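You operate a simulated robot arm through the tools that you are given. There is no shell and no other tool. Be economical: measure what you need, move in short steps, check, and stop when the job is done.

You run a simulated robot arm. Do the job below in one go: nothing can be reset, and whatever is moved stays where it is left.

JOB
Put the tie roll on the top of the work bench away on the top level of the return shelf. Stack the adapter labelled "flat>twist" from the top of the work bench on top of the adapter marked "twist>square". Take the green pad on the top of the work bench and put it away on the lower level of the return shelf. Take the round silver tin and leave it on the yellow tile. Put one of the stage lamps from the top of the work bench on the clear end of the packing bench. Press the white button of the blue bin to switch it off. Put the red-capped tube on the middle shelf of the parts rack. Put the blue socket block on the red tile. The order is free. Set down upright: round silver tin, stage lamp.

The check looks at the end state, three seconds after you hand in, the way a careful person would. Anything else that was tipped, shoved, dropped, spilled or broken makes it a failure.

ROBOT AND FRAMES
A 7-joint arm with a two-finger gripper on a trunk, on a base that drives. Base frame: it is fixed to the floor where the robot stands at the start and does not move with it; the origin is under the middle of the robot, x ahead of it, y to its left, z up. Units: mm, degrees, N and s.
With the tool pointing down near the work surface it reaches from about 220 to 500 mm from the robot's upright axis, wherever it stands. Its first joint turns from -166.0 to 166.0 degrees. Places, roughly: adapter [500, 250, 1000]; blue socket block (6x20x5 cm) [-3700, -4100, 300]; clear end of the packing bench [2400, 4600, 900]; green pad (7x5x5 cm) [400, 400, 900]; lower level of the return shelf [-4100, 3700, 600]; middle shelf of the parts rack [-3800, -6500, 900]; red tile (18x18x3 cm) [-3700, -7100, 400]; red-capped tube [-3750, -5000, 1750]; round silver tin (8x7x8 cm) [600, 700, 900]; stage lamp [500, 750, 1000]; tie roll (6x6x3 cm) [600, 100, 900]; top level of the return shelf [-4100, 3700, 1400]; white button of the blue bin [-3500, -5900, 800]; yellow tile (18x18x3 cm) [500, 1000, 900]. Payload 1.71 kg.
The tool frame sits at the grasp point between the pads (the TCP): z along the fingers, y along the line on which they close. The tips reach 20 mm beyond it. Largest opening 96 mm; the body of the gripper starts 113 mm behind the TCP.
Orientation is that of the tool frame in the base frame, as a unit quaternion [w, x, y, z]. With the fingers straight down and closing along the base's y, the tool's x points along the base's -x, its y along +y and its z along -z.

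CONTROLS
- The arm moves only by the tool send_rows. Its argument "commands" is a list of rows, each a list of 7 numbers: the finger opening in cm, from 0 to 9.6, then the shift along the tool's x, y, z in cm, then the turn, a rotation vector about the tool's x, y, z in degrees. In form: [[hand, tx, ty, tz, ax, ay, az], ...]. A call has 1 to 20 rows; each row shifts and turns the commanded pose from where the row before left it, along the tool's axes as they then stand. Rows are played at 5 a second. More than 50 mm and 8.6 degrees between two rows, or a gripper value outside its range, and nothing of the call is played. Where a pose cannot be reached the arm comes as near as it can. A force on the tool above 40 N (or 10 N above the force at the start of the call, whichever is more), or a blocked arm, ends the call early, and 0.2 s more pass. The fingers move at their own pace (about 153 mm/s each) and stop on an object; they squeeze with about 29 N. The grip force told is the motor's: it shows also when the fingers shut on nothing. Time passes only in rows, and 0.2 s behind the last, so rows that do not move let the fingers close. The reply holds the time, the measured pose of the TCP, the force on the tool along the base axes, the opening and the grip force, in the units named above and with some noise, with the torque about the TCP (base axes, N m) and any sound that the robot's microphone picked up, and new pictures: "pictures" is both (left out), scene, wrist or none.
- Cameras (640 x 400 px; columns grow to the right, rows downward): "scene" is now at [41.5, 184.3, 1644.3]; the picture's right is [0.36, -0.93, -0.01], its down [-0.71, -0.27, -0.65] and it looks along [0.61, 0.24, -0.76] (base axes); focal length 294 px, centre (320, 200). "wrist" rides on the gripper at [66, 14, -145] in the tool frame; the picture's right is [-0.21, 0.98, 0.00], its down [-0.88, -0.18, -0.45] and it looks along [-0.44, -0.09, 0.90] (tool axes); focal length 275 px, centre (320, 200). There is no depth. A picture from a camera that has moved, and an enlarged one, comes with that camera's place and axes in the base frame and with its lens.
- slide_trunk(by): slides the trunk up (or, below 0, down) by that many mm; the arm and the scene camera ride with it, the base frame stays. It gives what a move gives, with no picture.
- base_move(legs): drives the robot by 1 to 6 legs, each [ahead, turn to the left] in mm and degrees, along the robot's own axes; the way and the turn of a leg run together, so that a leg with both is an arc; at most 1500 mm and 180 degrees a leg. The arm and the cameras ride along, it lands a little off, and it stops where it bumps. It gives what a move gives, and a new picture of the scene camera.
- head_to(pan, tilt): turns the head with the scene camera to pan (to the left, within 155 degrees either way) and tilt (down, from -29 to 69), counted from straight ahead of the robot. It gives what a move gives, and a new picture of the scene camera.
- inspect(camera, box): a new picture of the part [left, top, right, bottom] of that camera's present view, enlarged. The clock stands still meanwhile.
- job_done(): hands the job in; it is judged then, once.

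Work in short steps. Places have to be worked out from the pictures, the camera data and where the tool is seen: move nearer, look again, correct. Check each grasp and each placing, and mend what went wrong. You have 217 turns and 260 pictures in all, those below and enlarged ones among them. Open the gripper and draw the arm clear of the work before you hand the job in, unless the task says otherwise; then end with one line.

The tools are called after "Call:" as name(argument=value, ...) on one line, values as JSON. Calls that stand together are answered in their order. send_rows: Moves the arm, as the interface text tells. Its arguments: {"type":"object","properties":{"commands":{"type":"array"},"pictures":{"type":"string","enum":["both","scene","wrist","none"]}},"required":["commands"]} The other tools are called the same way: slide_trunk (by) slides the trunk up or down; base_move (legs) drives the base; head_to (pan, tilt) turns the head that bears the scene camera; inspect (camera, box) takes an enlarged picture of a part of a camera's view; job_done () hands the job in.

At the start:

```text
time: 0.0
ee_pos: [256.3, 327.6, 1154.5]
tcp_rot: [0.0, 0.0, 1.0, -0.001]
force: [0.4, 0.4, 0.4]
moment: [0.04, 0.04, 0.0]
opening: 96.1
grasp_force: 0.0
trunk travel left (down, up): [-250.0, 136.0]
robot x, y, heading: [1.0, -0.8, -0.0]
head pan, tilt: [20.9, 48.2]
```

scene: 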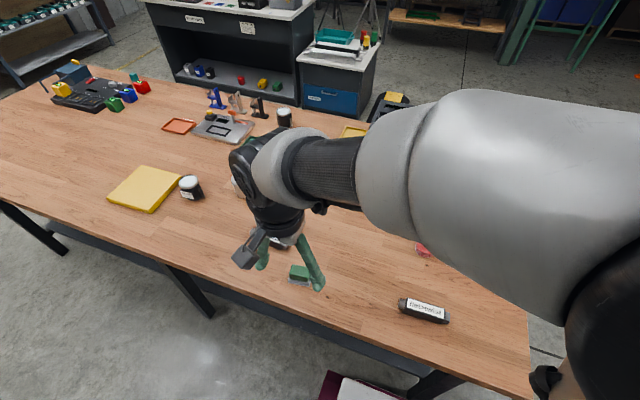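
wrist: 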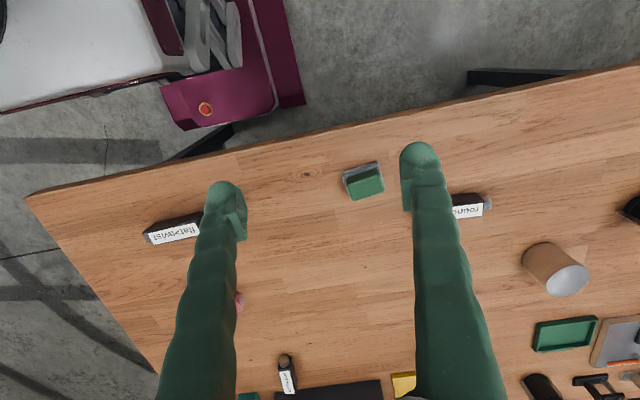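

I'm starting by surveying the bench: the wrist view shows the flat>twist adapter at about (386,49) and the green pad at about (365,375). I'll turn the head to see the rest.

Call:
head_to(pan=50, tilt=45)

Call:
head_to(pan=-15, tilt=45)

Call:
inspect(camera="wrist", box=[120, 140, 640, 400])

```text
time: 0.9
ee_pos: [239.3, 326.9, 1158.8]
tcp_rot: [0.008, 0.0, 1.0, 0.001]
force: [0.8, -0.1, -0.1]
moment: [0.0, 0.04, 0.04]
opening: 96.0
grasp_force: 0.1
trunk travel left (down, up): [-250.0, 136.0]
robot x, y, heading: [2.7, -1.2, -0.1]
head pan, tilt: [50.0, 45.0]
camera scene: at [21.6, 218.2, 1649.1], right [0.77, -0.64, -0.01], down [-0.47, -0.54, -0.7], along [0.44, 0.54, -0.71], focal length 294 px, centre (320, 200)
```

scene: 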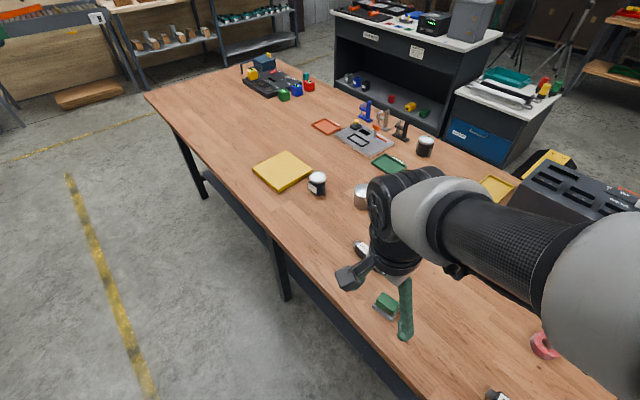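

```text
time: 2.3
ee_pos: [238.7, 328.1, 1159.0]
tcp_rot: [0.007, 0.0, 1.0, -0.001]
force: [-0.1, -0.7, -0.2]
moment: [0.04, -0.03, -0.02]
opening: 95.8
grasp_force: 0.2
trunk travel left (down, up): [-250.0, 136.0]
robot x, y, heading: [0.6, 0.7, -0.1]
head pan, tilt: [-15.0, 45.0]
camera scene: at [46.7, 135.2, 1648.7], right [-0.26, -0.97, 0.0], down [-0.69, 0.18, -0.7], along [0.67, -0.18, -0.72], focal length 294 px, centre (320, 200)
```

scene: 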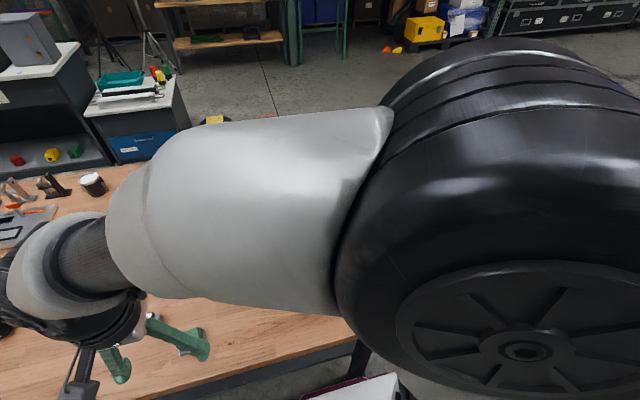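

```text
1.23 times, centred on (380, 270) of wrist
camera zoom: at [171.0, 341.4, 1302.1], right [0.21, 0.98, 0.0], down [0.87, -0.18, 0.46], along [0.45, -0.09, -0.89], focal length 339 px, centre (246, 114)
```

zoom: 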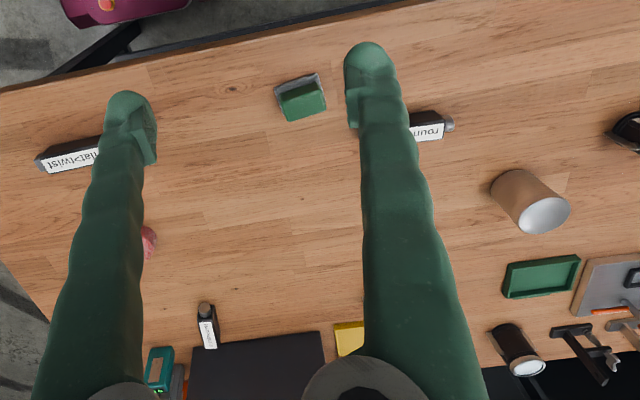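

I need better label readings, so I'll zoom on several regions.

Call:
head_to(pan=50, tilt=45)

Call:
inspect(camera="wrist", box=[260, 320, 460, 400])

Call:
inspect(camera="wrist", box=[430, 150, 640, 400])

Call:
inspect(camera="scene", box=[220, 50, 460, 220])

```text
time: 3.7
ee_pos: [239.1, 327.6, 1157.4]
tcp_rot: [0.006, 0.0, 1.0, 0.001]
force: [-0.3, -0.2, -0.1]
moment: [-0.01, 0.01, 0.02]
opening: 96.1
grasp_force: 0.1
trunk travel left (down, up): [-250.0, 136.0]
robot x, y, heading: [1.5, -0.8, -0.1]
head pan, tilt: [50.0, 45.0]
camera scene: at [20.5, 218.4, 1649.1], right [0.77, -0.64, -0.01], down [-0.47, -0.54, -0.7], along [0.44, 0.54, -0.71], focal length 294 px, centre (320, 200)
```

scene: 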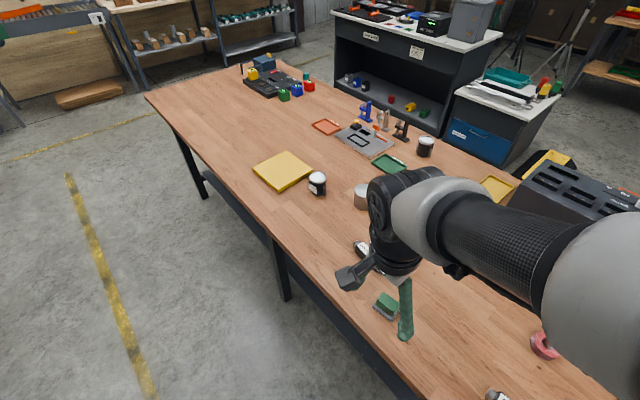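

```text
3.20 times, centred on (360, 360) of wrist
camera zoom: at [171.1, 341.4, 1302.1], right [0.21, 0.98, 0.0], down [0.87, -0.18, 0.46], along [0.45, -0.09, -0.89], focal length 881 px, centre (192, -312)
```

zoom: 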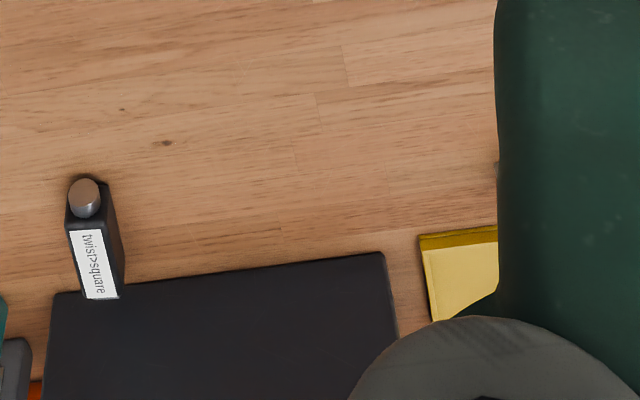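

```text
1.60 times, centred on (535, 275) of wrist
camera zoom: at [171.1, 341.4, 1302.1], right [0.21, 0.98, 0.0], down [0.87, -0.18, 0.46], along [0.45, -0.09, -0.89], focal length 440 px, centre (-24, 80)
```

zoom: 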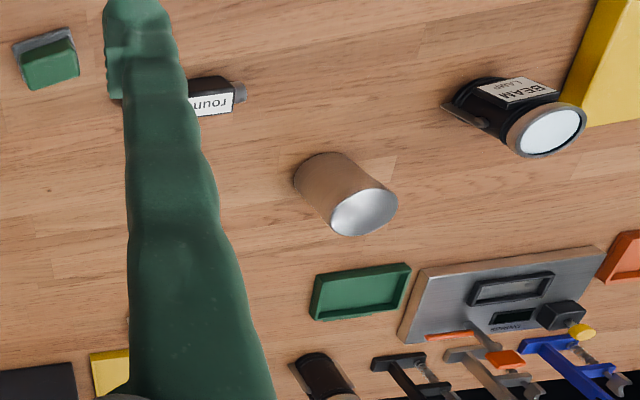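

```text
2.35 times, centred on (340, 135) of scene
camera zoom: at [20.5, 218.4, 1649.1], right [0.77, -0.64, -0.01], down [-0.47, -0.54, -0.7], along [0.44, 0.54, -0.71], focal length 692 px, centre (273, 353)
```

zoom: 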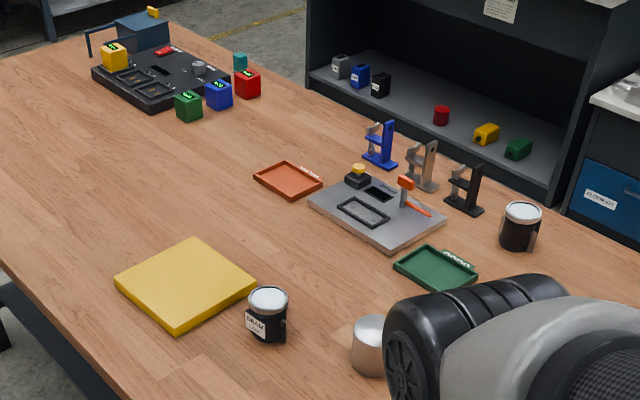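

The near cylinder pair are the stage lamps, and the silver-topped can is the tin. I want to see how the base sits relative to the bench edge, so I'll look down.

Call:
head_to(pan=60, tilt=69)

Call:
head_to(pan=-110, tilt=60)

Call:
head_to(pan=90, tilt=5)

Call:
head_to(pan=15, tilt=10)

```text
time: 4.5
ee_pos: [238.4, 327.4, 1158.3]
tcp_rot: [0.007, 0.0, 1.0, 0.0]
force: [-0.3, -0.1, 0.2]
moment: [0.02, -0.01, 0.01]
opening: 95.9
grasp_force: 0.1
trunk travel left (down, up): [-250.0, 136.0]
robot x, y, heading: [-0.4, 2.0, 0.0]
head pan, tilt: [60.0, 68.8]
camera scene: at [-4.3, 204.7, 1620.7], right [0.87, -0.5, -0.01], down [-0.47, -0.81, -0.36], along [0.17, 0.31, -0.93], focal length 294 px, centre (320, 200)
```

scene: 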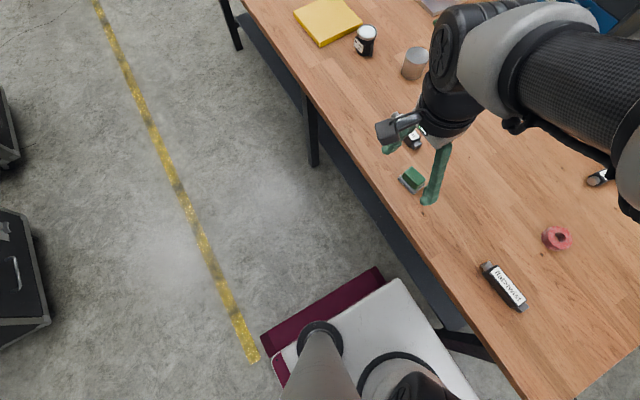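

```text
time: 7.1
ee_pos: [237.9, 326.5, 1158.2]
tcp_rot: [0.007, 0.0, 1.0, -0.001]
force: [-0.6, -0.3, 0.8]
moment: [0.02, 0.0, 0.03]
opening: 95.9
grasp_force: 0.0
trunk travel left (down, up): [-250.0, 136.0]
robot x, y, heading: [1.8, -0.2, -0.1]
head pan, tilt: [-110.0, 60.0]
camera scene: at [-54.9, 93.5, 1630.9], right [-0.94, 0.34, 0.02], down [0.29, 0.81, -0.5], along [-0.19, -0.47, -0.86], focal length 294 px, centre (320, 200)
```

scene: 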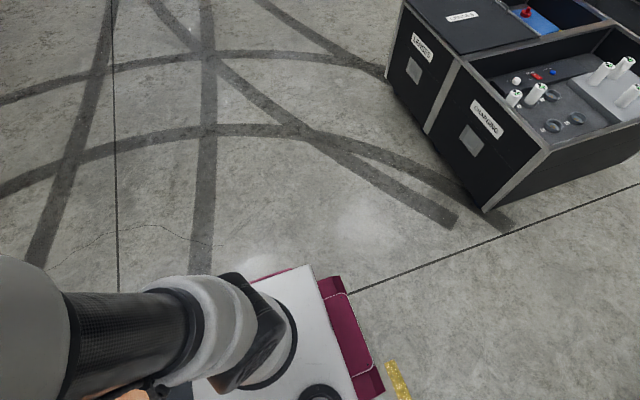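

```text
time: 10.1
ee_pos: [238.0, 326.9, 1158.3]
tcp_rot: [0.007, 0.0, 1.0, -0.001]
force: [1.3, 0.0, -0.9]
moment: [0.01, 0.0, 0.01]
opening: 95.9
grasp_force: 0.2
trunk travel left (down, up): [-250.0, 136.0]
robot x, y, heading: [1.2, -0.6, -0.2]
head pan, tilt: [90.0, 5.0]
camera scene: at [-30.8, 248.1, 1713.0], right [1.0, 0.0, -0.02], down [-0.02, -0.09, -1.0], along [0.0, 1.0, -0.09], focal length 294 px, centre (320, 200)
```

scene: 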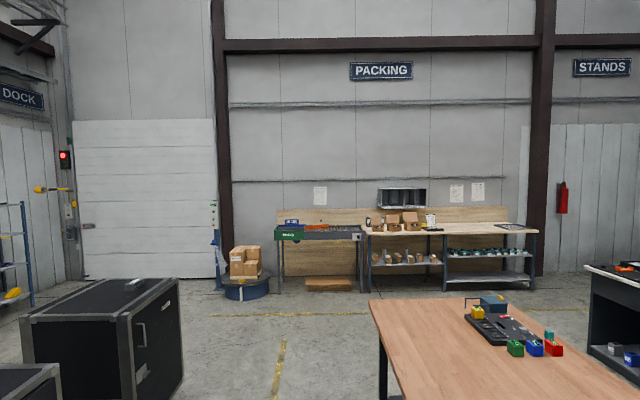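

```text
time: 11.5
ee_pos: [237.3, 327.0, 1159.2]
tcp_rot: [0.007, 0.0, 1.0, 0.0]
force: [-0.2, -0.6, 0.2]
moment: [-0.03, 0.0, 0.02]
opening: 96.0
grasp_force: 0.0
trunk travel left (down, up): [-250.0, 136.0]
robot x, y, heading: [-1.8, -2.0, 0.0]
head pan, tilt: [15.0, 10.0]
camera scene: at [58.8, 180.3, 1703.5], right [0.26, -0.97, 0.0], down [-0.18, -0.05, -0.98], along [0.95, 0.26, -0.19], focal length 294 px, centre (320, 200)
```

scene: 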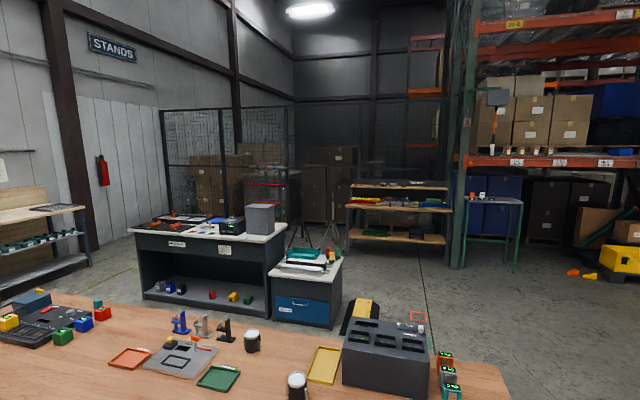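

The bench's right end is at about y=-180, and the twist>square adapter lies around (783–895, 130), best reached from that end. I'll pick up flat>twist first (about (390,42), axis ~11° off y), going above it with the closing line across it.

Call:
send_rows(commands=[[9.6, -1.9, -3.5, 0, 0, 0, 0], [9.6, -1.9, -3.5, 0, 0, 0, 0], [9.6, -1.9, -3.5, 0, 0, 0, 0], [9.6, -1.9, -3.5, 0, 0, 0, 0], [9.6, -1.9, -3.5, 0, 0, 0, 0], [9.6, -1.9, -3.5, 0, 0, 0, 0], [9.6, -1.9, -3.5, 0, 0, 0, 0], [9.6, -1.9, -3.5, 0, 0, 0, 0], [9.6, 0, 0, 0, 0, 0, 7.9], [9.6, 0, 0, 0, 0, 0, 7.9], [9.6, 0, 0, 0, 0, 0, 7.9], [9.6, 0, 0, 0, 0, 0, 7.9], [9.6, 0, 0, 0, 0, 0, 7.9], [9.6, 0, 0, 0, 0, 0, 7.9], [9.6, 0, 0, 0, 0, 0, 7.9], [9.6, 0, 0, 0, 0, 0, 7.9], [9.6, 0, 0, 0, 0, 0, 7.9], [9.6, 0, 0, 0, 0, 0, 7.9]], pictures="wrist")

```text
time: 15.3
ee_pos: [390.6, 47.1, 1160.0]
tcp_rot: [0.005, 0.637, 0.77, 0.005]
force: [0.2, 0.0, -0.2]
moment: [0.02, 0.03, 0.0]
opening: 95.7
grasp_force: 0.0
trunk travel left (down, up): [-250.0, 136.0]
robot x, y, heading: [0.4, 1.8, 0.2]
head pan, tilt: [15.0, 10.0]
camera wrist: at [389.8, 114.7, 1304.7], right [1.0, -0.02, 0.01], down [-0.02, -0.9, 0.44], along [0.0, -0.44, -0.9], focal length 275 px, centre (320, 200)
```

wrist: 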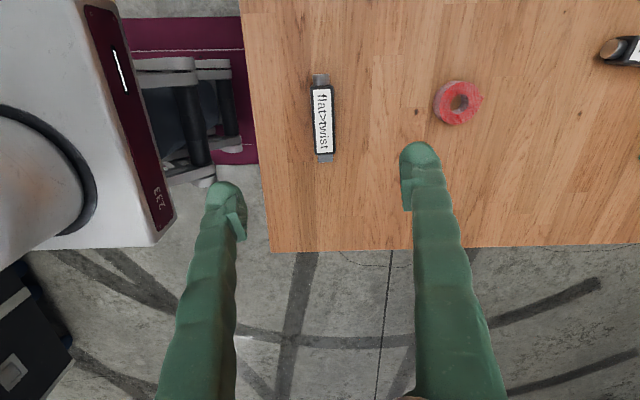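

The adapter is at about (395,44), tilted only ~3° from y. I'll correct yaw by 7.5° and go down to z≈935.

Call:
send_rows(commands=[[9.6, 0, 0, 0, 0, 0, 7.5], [9.6, -0.4, 0.5, 4.5, 0, 0, 0], [9.6, 0, 0, 4.5, 0, 0, 0], [9.6, 0, 0, 4.5, 0, 0, 0], [9.6, 0, 0, 4.5, 0, 0, 0], [9.6, 0, 0, 4.5, 0, 0, 0], [9.6, 0, 0, 0, 0, 0, 0]], pictures="wrist")

```text
time: 16.9
ee_pos: [398.4, 42.5, 934.3]
tcp_rot: [0.006, 0.686, 0.728, 0.005]
force: [-0.6, 0.6, 0.2]
moment: [0.02, -0.02, -0.03]
opening: 96.1
grasp_force: 0.0
trunk travel left (down, up): [-250.0, 136.0]
robot x, y, heading: [0.0, 0.2, 0.1]
head pan, tilt: [15.0, 10.0]
camera wrist: at [405.7, 110.6, 1079.6], right [0.99, -0.15, 0.02], down [-0.14, -0.89, 0.44], along [-0.05, -0.44, -0.9], focal length 275 px, centre (320, 200)
```

wrist: 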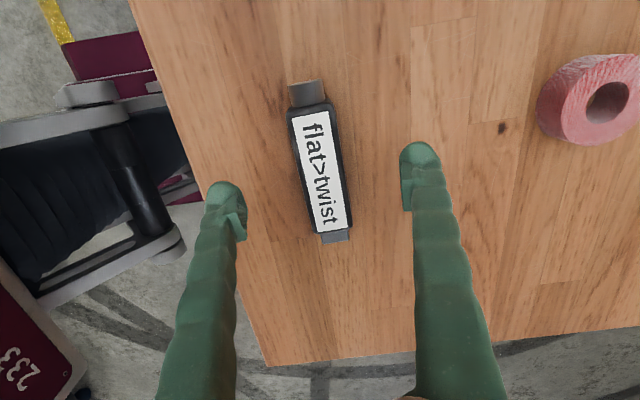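

Aligned and centred. I'll descend slowly towards the table, watching the force.

Call:
send_rows(commands=[[9.6, 0, 0, 1.0, 0, 0, 0], [9.6, 0, 0, 1.0, 0, 0, 0], [9.6, 0, 0, 0.5, 0, 0, 0], [9.6, 0, 0, 0, 0, 0, 0]], pictures="wrist")

```text
time: 17.9
ee_pos: [398.7, 43.2, 910.4]
tcp_rot: [0.006, 0.685, 0.728, 0.003]
force: [0.3, 0.3, 0.2]
moment: [0.01, 0.0, 0.03]
opening: 96.0
grasp_force: 0.0
trunk travel left (down, up): [-250.0, 136.0]
robot x, y, heading: [-0.4, 0.8, 0.3]
head pan, tilt: [15.0, 10.0]
camera wrist: at [406.9, 110.4, 1055.2], right [0.99, -0.15, 0.01], down [-0.14, -0.89, 0.44], along [-0.05, -0.44, -0.9], focal length 275 px, centre (320, 200)
```

wrist: 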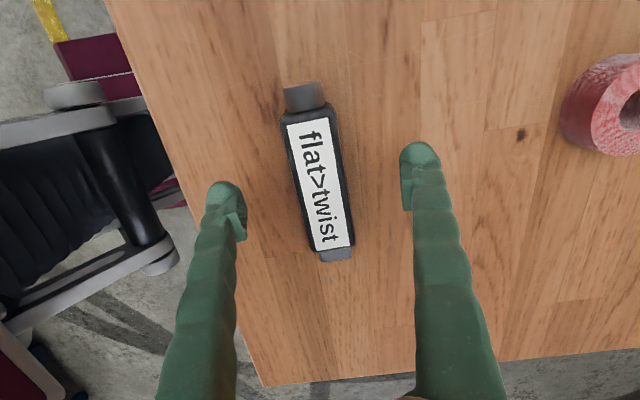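

No contact yet; continuing down in small steps.

Call:
send_rows(commands=[[9.6, 0, 0, 0.6, 0, 0, 0], [9.6, 0, 0, 0.6, 0, 0, 0], [9.6, 0, 0, 0.6, 0, 0, 0], [9.6, 0, 0, 0, 0, 0, 0]], pictures="wrist")

```text
time: 18.9
ee_pos: [398.7, 44.7, 892.5]
tcp_rot: [0.005, 0.685, 0.728, 0.005]
force: [-0.4, 0.1, -1.0]
moment: [0.0, 0.03, -0.01]
opening: 96.1
grasp_force: 0.1
trunk travel left (down, up): [-250.0, 136.0]
robot x, y, heading: [0.3, 1.1, 0.2]
head pan, tilt: [15.0, 10.0]
camera wrist: at [407.5, 110.5, 1037.6], right [0.99, -0.15, 0.01], down [-0.14, -0.89, 0.44], along [-0.05, -0.44, -0.9], focal length 275 px, centre (320, 200)
```

wrist: 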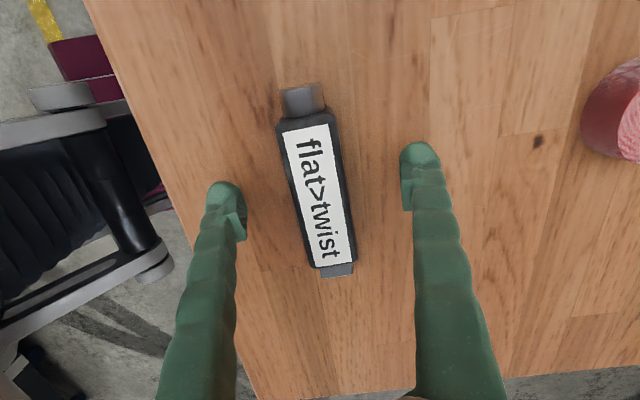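

The parallax of the knot gives a table height of about 848. I'll descend to a TCP height of about 876, then close.

Call:
send_rows(commands=[[9.6, 0, 0, 0.6, 0, 0, 0], [9.6, 0, 0, 0.5, 0, 0, 0], [9.6, 0, 0, 0.5, 0, 0, 0], [9.6, 0, 0, 0, 0, 0, 0], [2, 0, 0, 0, 0, 0, 0], [2, 0, 0, 0, 0, 0, 0], [2, 0, 0, 0, 0, 0, 0]], pictures="wrist")

```text
time: 20.5
ee_pos: [395.3, 43.7, 880.3]
tcp_rot: [0.005, 0.685, 0.728, 0.004]
force: [-16.4, -1.9, 43.3]
moment: [-0.57, 1.3, 0.04]
opening: 33.2
grasp_force: 29.4
trunk travel left (down, up): [-250.0, 136.0]
robot x, y, heading: [1.9, -0.1, -0.1]
head pan, tilt: [15.0, 10.0]
stopped in row 7: the force on the tool passed its limit at 44 N (the readings are from after the stop); the commanded pose is now the measured one
camera wrist: at [403.2, 110.7, 1024.8], right [0.99, -0.15, 0.01], down [-0.14, -0.89, 0.44], along [-0.05, -0.44, -0.9], focal length 275 px, centre (320, 200)
```

wrist: 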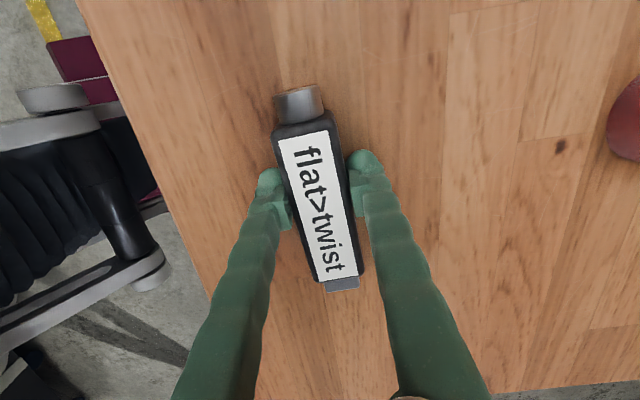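

Gripped at 33 mm, and the table top is at about z=860. I'll lift, then back off to look at the bench's legs and end.

Call:
send_rows(commands=[[2, 0, 0, -1, 0, 0, 0], [2, 0, 0, -4.5, 0, 0, 0], [2, 0, 0, -4.5, 0, 0, 0], [2, 0, 0, -4.5, 0, 0, 0], [2, 0, 0, -4.5, 0, 0, 0], [2, 0, 0, -4.5, 0, 0, 0], [2, 0, 0, -4.0, 0, 0, 0], [2, 0, 0, 0, 0, 0, 0]], pictures="wrist")

Call:
head_to(pan=0, tilt=40)

Call:
base_move(legs=[[-700, 0], [0, -45]])

```text
time: 22.3
ee_pos: [388.0, 43.1, 1156.1]
tcp_rot: [0.007, 0.685, 0.728, 0.009]
force: [0.3, 0.5, 0.4]
moment: [-0.02, 0.04, 0.02]
opening: 20.0
grasp_force: 0.0
trunk travel left (down, up): [-250.0, 136.0]
robot x, y, heading: [-4.6, 0.9, 0.0]
head pan, tilt: [15.0, 10.0]
camera wrist: at [395.4, 110.0, 1299.6], right [0.99, -0.15, 0.02], down [-0.14, -0.89, 0.44], along [-0.04, -0.44, -0.9], focal length 275 px, centre (320, 200)
```

wrist: 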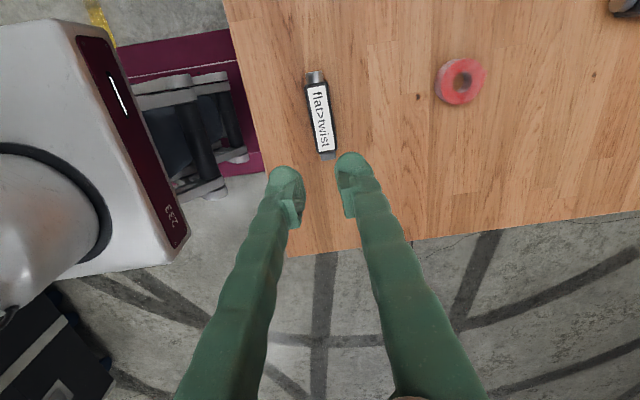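

```text
time: 23.2
ee_pos: [388.1, 43.0, 1155.1]
tcp_rot: [0.007, 0.685, 0.728, 0.009]
force: [0.2, -0.8, -0.7]
moment: [-0.01, 0.01, -0.01]
opening: 20.0
grasp_force: 0.0
trunk travel left (down, up): [-250.0, 136.0]
robot x, y, heading: [3.8, 2.8, 0.1]
head pan, tilt: [0.0, 40.0]
camera scene: at [53.0, 156.2, 1655.9], right [0.0, -1.0, 0.0], down [-0.65, 0.0, -0.76], along [0.76, 0.0, -0.65], focal length 294 px, centre (320, 200)
```

scene: 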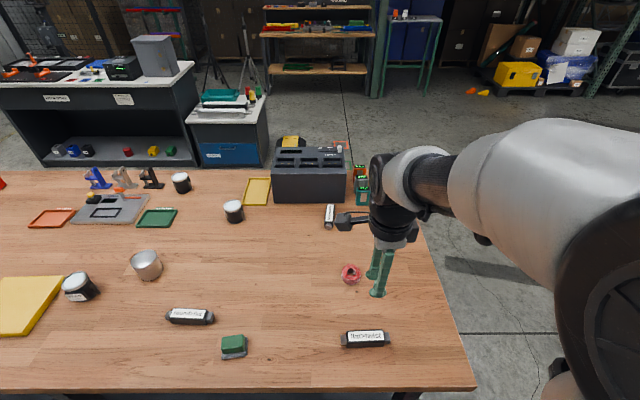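

```text
time: 29.7
ee_pos: [-393.9, -246.6, 1154.4]
tcp_rot: [0.011, 0.913, 0.409, 0.004]
force: [-0.2, 0.3, 0.2]
moment: [0.0, 0.0, 0.03]
opening: 20.2
grasp_force: 0.0
trunk travel left (down, up): [-250.0, 136.0]
robot x, y, heading: [-695.7, 1.1, -45.2]
head pan, tilt: [0.0, 40.0]
camera scene: at [-549.5, 73.4, 1655.9], right [-0.71, -0.7, 0.0], down [-0.46, 0.47, -0.76], along [0.53, -0.54, -0.66], focal length 294 px, centre (320, 200)
```

scene: 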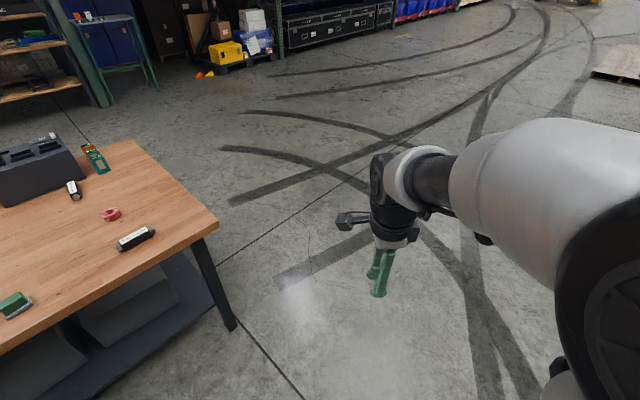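

The adapter slipped out and is still lying in its place. I'll examine the bench underside before deciding where to stand.

Call:
inspect(camera="scene", box=[0, 100, 320, 400])

Call:
inspect(camera="scene", box=[0, 120, 160, 220])

```text
1.33 times, centred on (160, 250) of scene
camera zoom: at [-549.5, 73.4, 1655.9], right [-0.71, -0.7, 0.0], down [-0.46, 0.47, -0.76], along [0.53, -0.54, -0.66], focal length 392 px, centre (533, 133)
```

zoom: 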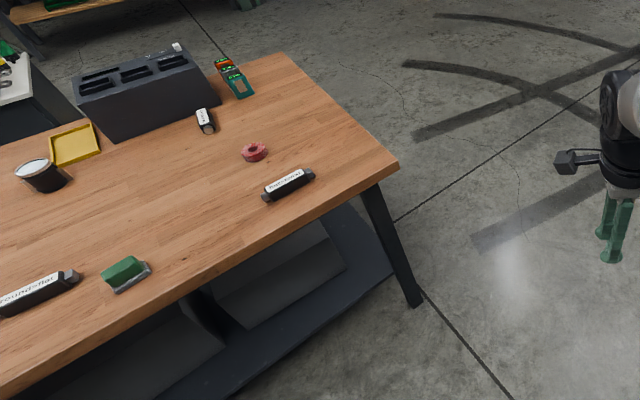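

```text
4.00 times, centred on (80, 170) of scene
camera zoom: at [-549.5, 73.4, 1655.9], right [-0.71, -0.7, 0.0], down [-0.46, 0.47, -0.76], along [0.53, -0.54, -0.66], focal length 1176 px, centre (1280, 320)
```

zoom: 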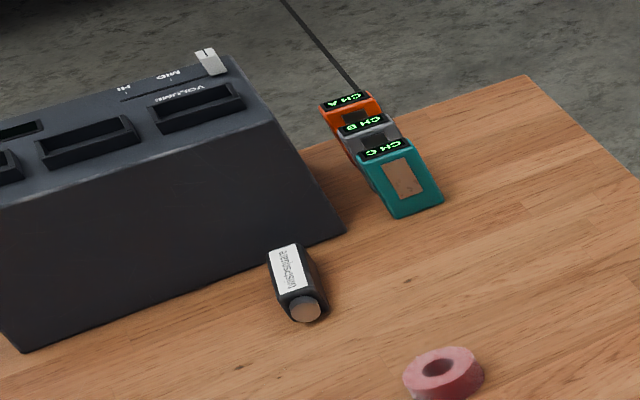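

The base can't go under the bench because of a low shelf, but standing alongside the right end, heading +x at y≈-410, should reach both adapters. I'll drive there in stages.

Call:
base_move(legs=[[580, 0], [0, 45.2], [230, 0]])

Call:
head_to(pan=35, tilt=65)

```text
time: 37.1
ee_pos: [303.2, -367.6, 1163.4]
tcp_rot: [0.016, 0.683, 0.73, 0.017]
force: [-0.1, -0.4, -0.7]
moment: [0.0, 0.07, -0.01]
opening: 20.1
grasp_force: 0.0
trunk travel left (down, up): [-250.0, 136.0]
robot x, y, heading: [-58.7, -410.5, -0.1]
head pan, tilt: [0.0, 40.0]
camera scene: at [-29.3, -252.1, 1656.5], right [0.0, -1.0, 0.0], down [-0.64, 0.0, -0.77], along [0.77, 0.0, -0.64], focal length 294 px, centre (320, 200)
```

scene: 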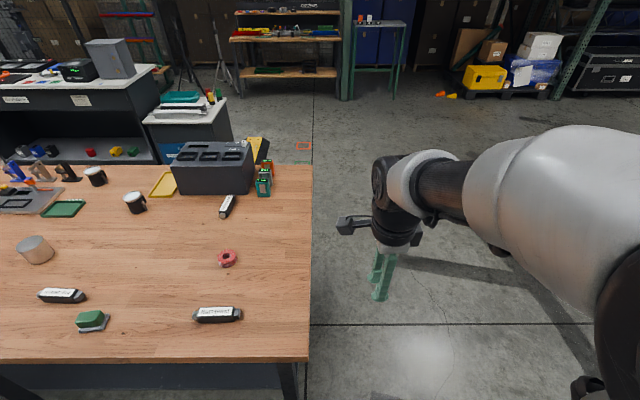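

```text
time: 38.1
ee_pos: [302.7, -368.3, 1163.5]
tcp_rot: [0.016, 0.684, 0.729, 0.018]
force: [-0.7, -0.5, -0.1]
moment: [0.01, -0.03, 0.03]
opening: 20.0
grasp_force: 0.0
trunk travel left (down, up): [-250.0, 136.0]
robot x, y, heading: [-59.5, -404.7, 0.1]
head pan, tilt: [35.0, 65.0]
camera scene: at [-45.9, -217.4, 1624.2], right [0.57, -0.82, -0.01], down [-0.75, -0.52, -0.41], along [0.34, 0.24, -0.91], focal length 294 px, centre (320, 200)
```

scene: 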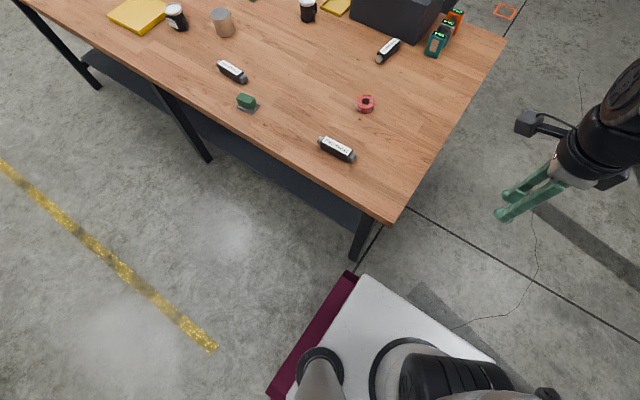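

Clearance beside the leg is about 45 mm, so I'll drive on to x≈395. From there I can regrasp flat>twist on the robot's left, then go round to the far side to place it.

Call:
base_move(legs=[[455, 0]])

Call:
head_to(pan=70, tilt=50)

```text
time: 39.9
ee_pos: [419.0, -361.6, 1162.1]
tcp_rot: [0.014, 0.676, 0.736, 0.015]
force: [-0.3, 0.4, -0.4]
moment: [-0.02, 0.03, 0.02]
opening: 20.2
grasp_force: 0.0
trunk travel left (down, up): [-250.0, 136.0]
robot x, y, heading: [52.6, -416.0, 5.8]
head pan, tilt: [35.0, 65.0]
stopped in leg 1: the robot was blocked; the commanded pose is now the measured one
camera scene: at [30.2, -225.0, 1624.3], right [0.65, -0.76, 0.0], down [-0.69, -0.59, -0.42], along [0.32, 0.28, -0.91], focal length 294 px, centre (320, 200)
```

scene: 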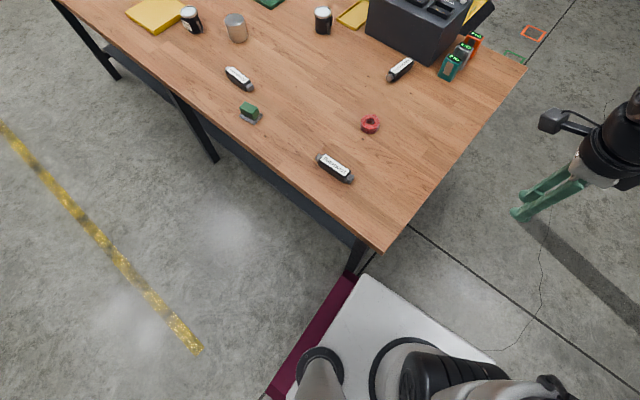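

```text
time: 40.9
ee_pos: [416.3, -360.3, 1161.9]
tcp_rot: [0.016, 0.676, 0.737, 0.017]
force: [0.1, 0.1, 0.8]
moment: [0.02, -0.02, 0.01]
opening: 19.8
grasp_force: 0.0
trunk travel left (down, up): [-250.0, 136.0]
robot x, y, heading: [53.1, -411.7, 5.6]
head pan, tilt: [70.0, 50.0]
camera scene: at [2.7, -189.6, 1642.4], right [0.97, -0.25, 0.0], down [-0.19, -0.74, -0.64], along [0.15, 0.62, -0.77], focal length 294 px, centre (320, 200)
```

scene: 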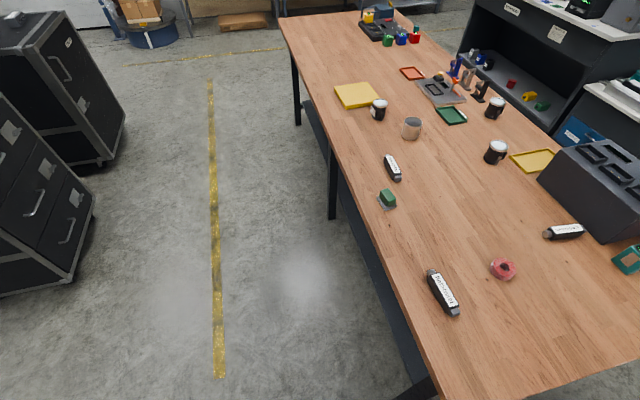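

The base corner touched the leg. I'll back off, straighten at y≈-436 and go past again with more room.

Call:
base_move(legs=[[-250, 0], [0, -5.6], [300, 0]])

Call:
head_to(pan=45, tilt=62)

```text
time: 45.4
ee_pos: [481.7, -418.9, 1168.6]
tcp_rot: [0.025, 0.701, 0.711, 0.05]
force: [-7.2, -0.7, 2.6]
moment: [-0.01, -0.89, -0.02]
opening: 20.1
grasp_force: 0.0
trunk travel left (down, up): [-250.0, 136.0]
robot x, y, heading: [81.6, -455.9, 3.3]
head pan, tilt: [70.0, 50.0]
stopped in leg 3: the robot was blocked; the commanded pose is now the measured one
camera scene: at [-22.2, -232.6, 1640.9], right [0.96, -0.28, 0.03], down [-0.19, -0.73, -0.66], along [0.21, 0.62, -0.75], focal length 294 px, centre (320, 200)
```

scene: 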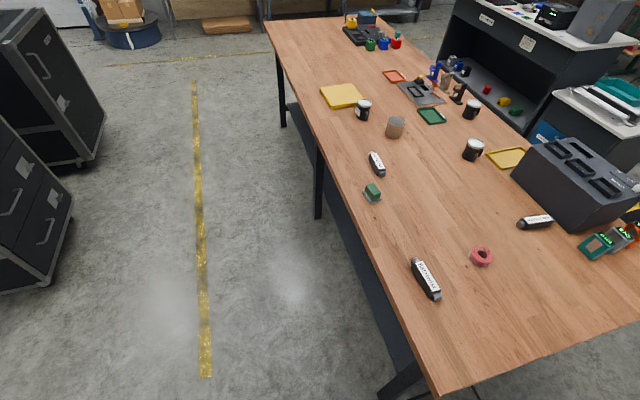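

```text
time: 46.3
ee_pos: [529.0, -413.6, 1147.9]
tcp_rot: [0.013, 0.701, 0.712, 0.031]
force: [-0.2, 0.4, 0.3]
moment: [-0.05, 0.0, -0.03]
opening: 19.9
grasp_force: 0.1
trunk travel left (down, up): [-250.0, 136.0]
robot x, y, heading: [85.4, -455.2, 3.4]
head pan, tilt: [45.0, 62.0]
camera scene: at [46.9, -252.0, 1627.2], right [0.75, -0.66, 0.01], down [-0.58, -0.66, -0.47], along [0.32, 0.35, -0.88], focal length 294 px, centre (320, 200)
```

scene: 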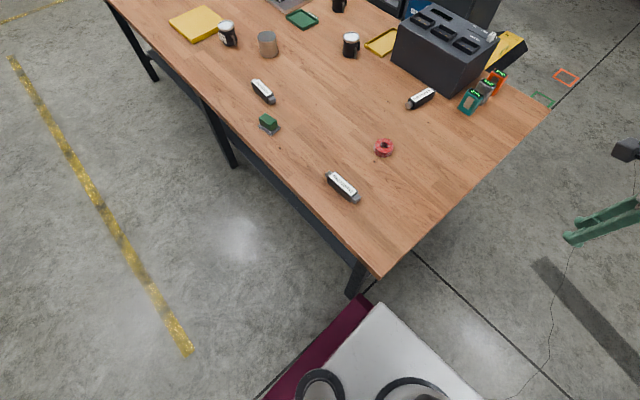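

Blocked again, so the base is about 600 mm wide with its skirt. I'll back off a little and test how far the tool-down reach grows with the trunk lowered.

Call:
base_move(legs=[[-120, 0]])

Call:
slide_trunk(by=-220)

Call:
send_rows(commands=[[9.6, 0, 4, 0, 0, 0, 0], [9.6, 0, 4, 0, 0, 0, 0], [9.6, 0, 4, 0, 0, 0, 0], [9.6, 0, 4, 0, 0, 0, 0], [9.6, 0, 4, 0, 0, 0, 0], [9.6, 0, 4, 0, 0, 0, 0], [9.6, 0, 0, 0, 0, 0, 0]], pictures="none")

```text
time: 47.6
ee_pos: [422.2, -421.0, 1142.5]
tcp_rot: [0.009, 0.702, 0.711, 0.028]
force: [2.0, -0.5, -1.1]
moment: [-0.03, 0.14, -0.02]
opening: 20.1
grasp_force: 0.1
trunk travel left (down, up): [-250.0, 136.0]
robot x, y, heading: [-35.7, -458.5, 3.6]
head pan, tilt: [45.0, 62.0]
camera scene: at [-24.1, -257.6, 1627.4], right [0.75, -0.66, -0.02], down [-0.6, -0.66, -0.45], along [0.29, 0.35, -0.89], focal length 294 px, centre (320, 200)
```

scene: 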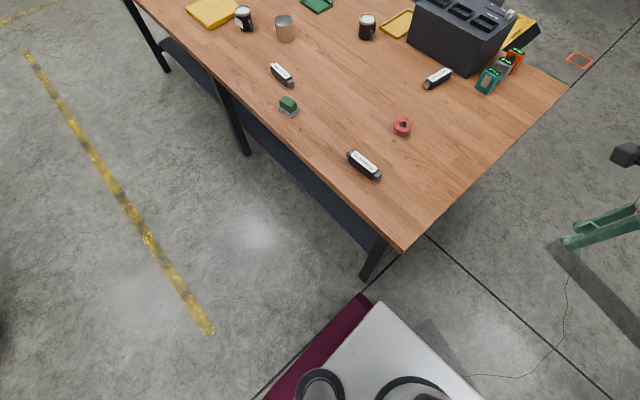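

```text
time: 49.9
ee_pos: [397.6, -422.4, 931.4]
tcp_rot: [0.016, 0.701, 0.712, 0.037]
force: [-0.4, -0.2, -0.3]
moment: [-0.02, -0.02, 0.01]
opening: 19.8
grasp_force: 0.1
trunk travel left (down, up): [-30.0, 356.0]
robot x, y, heading: [-38.8, -460.3, 3.7]
head pan, tilt: [45.0, 62.0]
```

```text
time: 51.5
ee_pos: [638.3, -419.5, 950.4]
tcp_rot: [0.015, 0.702, 0.711, 0.036]
force: [0.0, -1.1, -0.6]
moment: [0.02, 0.01, -0.02]
opening: 96.0
grasp_force: 0.2
trunk travel left (down, up): [-30.0, 356.0]
robot x, y, heading: [-39.5, -457.0, 3.6]
head pan, tilt: [45.0, 62.0]
```

With the trunk lowered the tool-down reach exceeds 670 mm, so one stop at about (620,-500), heading 0, reaches both adapters. I'm driving there wide of the leg.

Call:
base_move(legs=[[0, -13], [255, 0], [0, 9.4], [412, 0]])

Call:
head_to(pan=90, tilt=50)

```text
time: 57.4
ee_pos: [1298.1, -504.1, 949.5]
tcp_rot: [0.017, 0.724, 0.689, 0.036]
force: [-0.2, 0.4, -1.2]
moment: [0.0, 0.03, -0.02]
opening: 95.7
grasp_force: 0.1
trunk travel left (down, up): [-30.0, 356.0]
robot x, y, heading: [624.5, -498.0, -0.1]
head pan, tilt: [45.0, 62.0]
camera scene: at [633.2, -298.8, 1407.4], right [0.7, -0.71, -0.01], down [-0.63, -0.62, -0.46], along [0.32, 0.33, -0.89], focal length 294 px, centre (320, 200)
```

scene: 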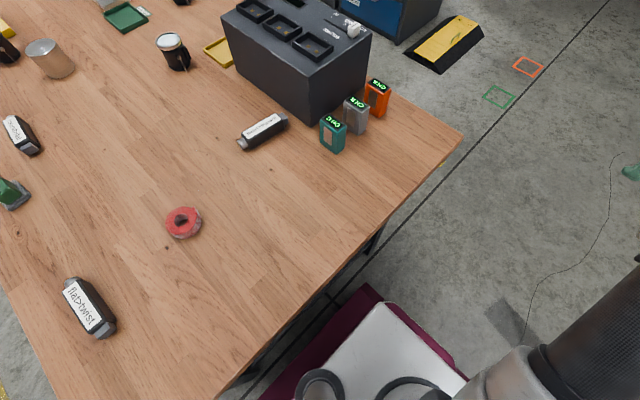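

```text
time: 58.5
ee_pos: [1284.0, -502.1, 961.2]
tcp_rot: [0.022, 0.724, 0.688, 0.042]
force: [0.3, -0.8, -0.2]
moment: [0.01, -0.04, -0.02]
opening: 95.8
grasp_force: 0.1
trunk travel left (down, up): [-30.0, 356.0]
robot x, y, heading: [622.5, -505.7, -0.1]
head pan, tilt: [90.0, 50.0]
camera scene: at [588.0, -267.1, 1423.0], right [1.0, 0.0, -0.02], down [-0.01, -0.77, -0.64], along [-0.01, 0.64, -0.77], focal length 294 px, centre (320, 200)
```

scene: 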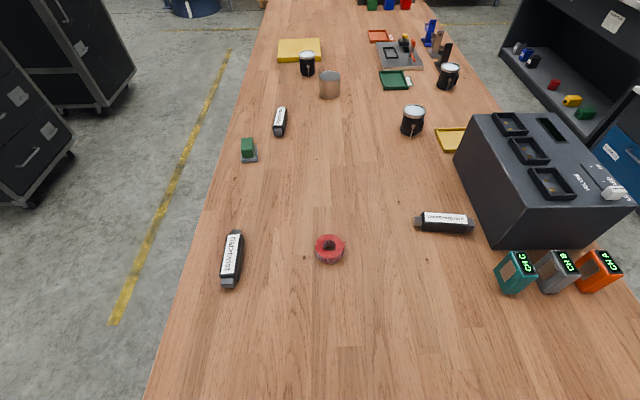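

Great view: flat>twist is at about (400,30), the tie roll at about (600,50) and twist>square at about (855,110). I'll raise the arm and sweep it over to flat>twist.

Call:
send_rows(commands=[[9.6, 0, 0, -4.5, 0, 0, 0], [9.6, 0, 0, -4.5, 0, 0, 0], [9.6, 0, 0, -4.5, 0, 0, 0], [9.6, 0, 0, -4.5, 0, 0, 0], [9.6, 2.29, -4.3, 0, 0, 0, 0], [9.6, 2.29, -4.3, 0, 0, 0, 0], [9.6, 2.29, -4.3, 0, 0, 0, 0], [9.6, 2.29, -4.3, 0, 0, 0, 0], [9.6, 2.29, -4.3, 0, 0, 0, 0], [9.6, 2.29, -4.3, 0, 0, 0, 0], [9.6, 2.29, -4.3, 0, 0, 0, 0], [9.6, 2.29, -4.3, 0, 0, 0, 0], [9.6, 2.29, -4.3, 0, 0, 0, 0], [9.6, 2.29, -4.3, 0, 0, 0, 0], [9.6, 0, 0, 0, 0, 0, 0]], pictures="scene")

```text
time: 61.7
ee_pos: [845.6, -254.0, 1110.3]
tcp_rot: [0.022, 0.724, 0.688, 0.04]
force: [-0.1, -0.1, 0.7]
moment: [-0.04, 0.04, -0.01]
opening: 96.1
grasp_force: 0.1
out of reach, approached as far as the arm can: row 4
trunk travel left (down, up): [-30.0, 356.0]
robot x, y, heading: [623.1, -494.6, 0.0]
head pan, tilt: [90.0, 50.0]
camera scene: at [588.2, -266.9, 1423.0], right [1.0, 0.0, -0.02], down [-0.01, -0.77, -0.64], along [-0.01, 0.64, -0.77], focal length 294 px, centre (320, 200)
```

scene: 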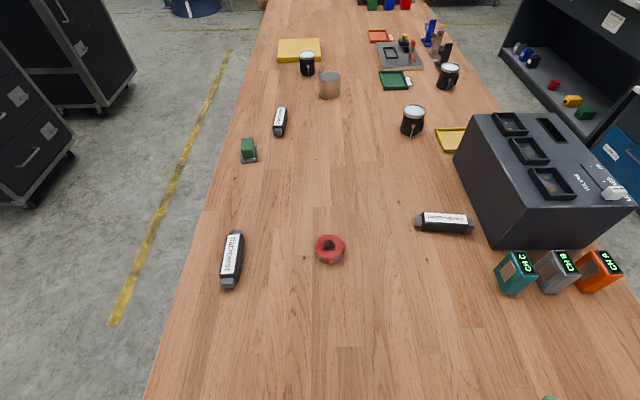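

Continuing the sweep to above flat>twist and levelling the ~5° tilt.

Call:
send_rows(commands=[[9.6, 2.38, -4.15, 0, 0, 0, 0], [9.6, 2.38, -4.15, 0, 0, 0, 0], [9.6, 2.38, -4.15, 0, 0, 0, 0], [9.6, 2.38, -4.15, 0, 0, 0, 0], [9.6, 2.38, -4.15, 0, 0, 0, 0], [9.6, 2.38, -4.15, 0, 0, 0, 0], [9.6, 2.38, -4.15, 0, 0, 0, 0], [9.6, 2.38, -4.15, 0, 0, 0, 0], [9.6, 2.38, -4.15, 0, 0, 0, 0], [9.6, 2.38, -4.15, 0, 0, 0, 0], [9.6, 2.38, -4.15, 0, 0, 0, 0], [9.6, 0, 0, 0, 5, -1.3, 0], [9.6, 0, 0, 0, 0, 0, 0]], pictures="both")

```text
time: 62.4
ee_pos: [824.4, -246.1, 1110.2]
tcp_rot: [-0.006, 0.815, 0.579, 0.036]
force: [-0.5, -0.4, -0.1]
moment: [0.05, -0.02, 0.01]
opening: 95.8
grasp_force: 0.1
trunk travel left (down, up): [-30.0, 356.0]
robot x, y, heading: [624.8, -500.3, -0.2]
head pan, tilt: [90.0, 50.0]
stopped in row 3: the arm was blocked; the commanded pose is now the measured one
camera scene: at [587.4, -268.0, 1423.1], right [1.0, -0.01, -0.02], down [-0.02, -0.77, -0.64], along [0.0, 0.64, -0.77], focal length 294 px, centre (320, 200)
camera wrist: at [852.0, -195.8, 1259.0], right [0.86, -0.52, 0.02], down [-0.48, -0.79, 0.38], along [-0.18, -0.33, -0.93], focal length 275 px, centre (320, 200)
```

scene: 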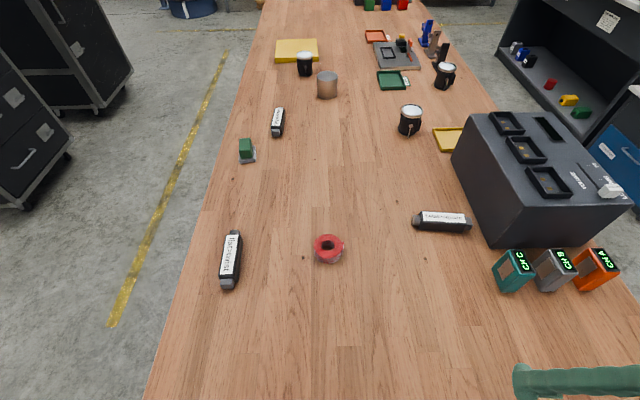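
wrist: 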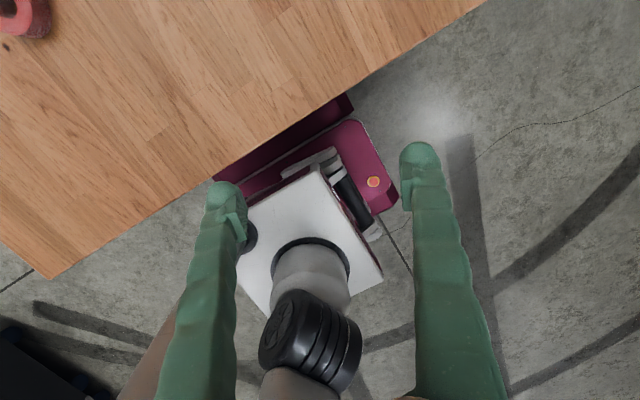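

The wrist hit its joint limit on this side; I'll wind it the other way (CCW) to bring the camera to the robot side instead.

Call:
send_rows(commands=[[9.6, 0, 0, 0, 0, 0, -8.4], [9.6, 0, 0, 0, 0, 0, -8.4], [9.6, 0, 0, 0, 0, 0, -8.4], [9.6, 0, 0, 0, 0, 0, -8.4], [9.6, 0, 0, 0, 0, 0, -8.4], [9.6, 0, 0, 0, 0, 0, -8.4], [9.6, 0, 0, 0, 0, 0, -8.4], [9.6, 0, 0, 0, 0, 0, -8.4], [9.6, 0, 0, 0, 0, 0, -8.4], [9.6, 0, 0, 0, 0, 0, -8.4], [9.6, 0, 0, 0, 0, 0, -8.4], [9.6, 0, 0, 0, 0, 0, -8.4], [9.6, 0, 0, 0, 0, 0, -8.4], [9.6, 0, 0, 0, 0, 0, 0]], pictures="none")

```text
time: 65.4
ee_pos: [818.9, -243.6, 1108.3]
tcp_rot: [0.029, -0.01, 0.999, 0.023]
force: [0.1, 0.0, -0.1]
moment: [-0.03, -0.01, 0.02]
opening: 95.9
grasp_force: 0.0
trunk travel left (down, up): [-30.0, 356.0]
robot x, y, heading: [623.6, -497.7, -0.0]
head pan, tilt: [90.0, 50.0]
```

The wrist turns freely this way. Sweeping to above flat>twist and then turning the closing line across it.

Call:
send_rows(commands=[[9.6, 3.79, 2.49, 0, 0, 0, 0], [9.6, 3.79, 2.49, 0, 0, 0, 0], [9.6, 3.79, 2.49, 0, 0, 0, 0], [9.6, 3.79, 2.49, 0, 0, 0, 0], [9.6, 3.79, 2.49, 0, 0, 0, 0], [9.6, 3.79, 2.49, 0, 0, 0, 0], [9.6, 3.79, 2.49, 0, 0, 0, 0], [9.6, 3.79, 2.49, 0, 0, 0, 0], [9.6, 3.79, 2.49, 0, 0, 0, 0], [9.6, 3.79, 2.49, 0, 0, 0, 0], [9.6, 3.79, 2.49, 0, 0, 0, 0], [9.6, 0, 0, 0, 0, 0, -8.4], [9.6, 0, 0, 0, 0, 0, -8.4], [9.6, 0, 0, 0, 0, 0, -8.4], [9.6, 0, 0, 0, 0, 0, -8.4], [9.6, 0, 0, 0, 0, 0, -8.4], [9.6, 0, 0, 0, 0, 0, -8.4], [9.6, 0, 0, 0, 0, 0, -8.4], [9.6, 0, 0, 0, 0, 0, -8.4], [9.6, 0, 0, 0, 0, 0, 0]], pictures="both")

```text
time: 66.0
ee_pos: [804.5, -239.7, 1108.6]
tcp_rot: [0.008, 0.11, 0.993, 0.035]
force: [-0.3, -0.2, 0.1]
moment: [0.06, -0.03, 0.01]
opening: 96.0
grasp_force: 0.0
trunk travel left (down, up): [-30.0, 356.0]
robot x, y, heading: [626.5, -500.3, -0.2]
head pan, tilt: [90.0, 50.0]
stopped in row 3: the arm was blocked; the commanded pose is now the measured one
camera scene: at [596.0, -268.3, 1423.0], right [0.99, -0.12, -0.02], down [-0.1, -0.76, -0.64], along [0.06, 0.64, -0.77], focal length 294 px, centre (320, 200)
camera wrist: at [741.0, -220.4, 1253.2], right [0.41, 0.91, 0.07], down [0.81, -0.4, 0.44], along [0.43, -0.12, -0.9], focal length 275 px, centre (320, 200)
```

scene: 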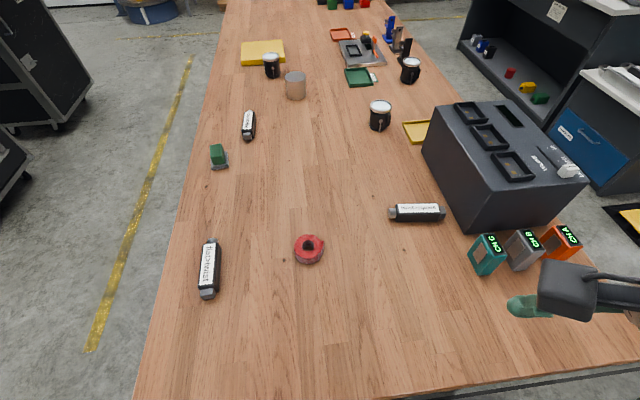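
wrist: 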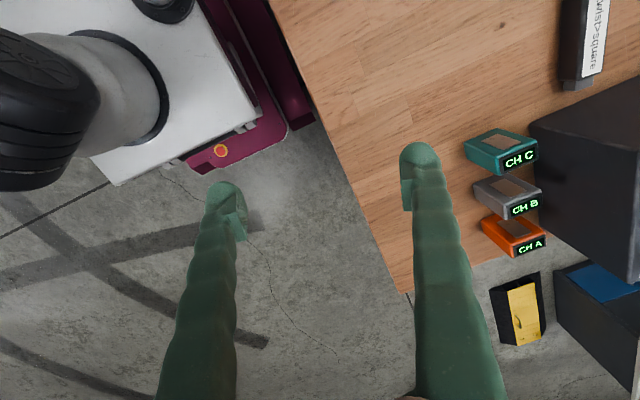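

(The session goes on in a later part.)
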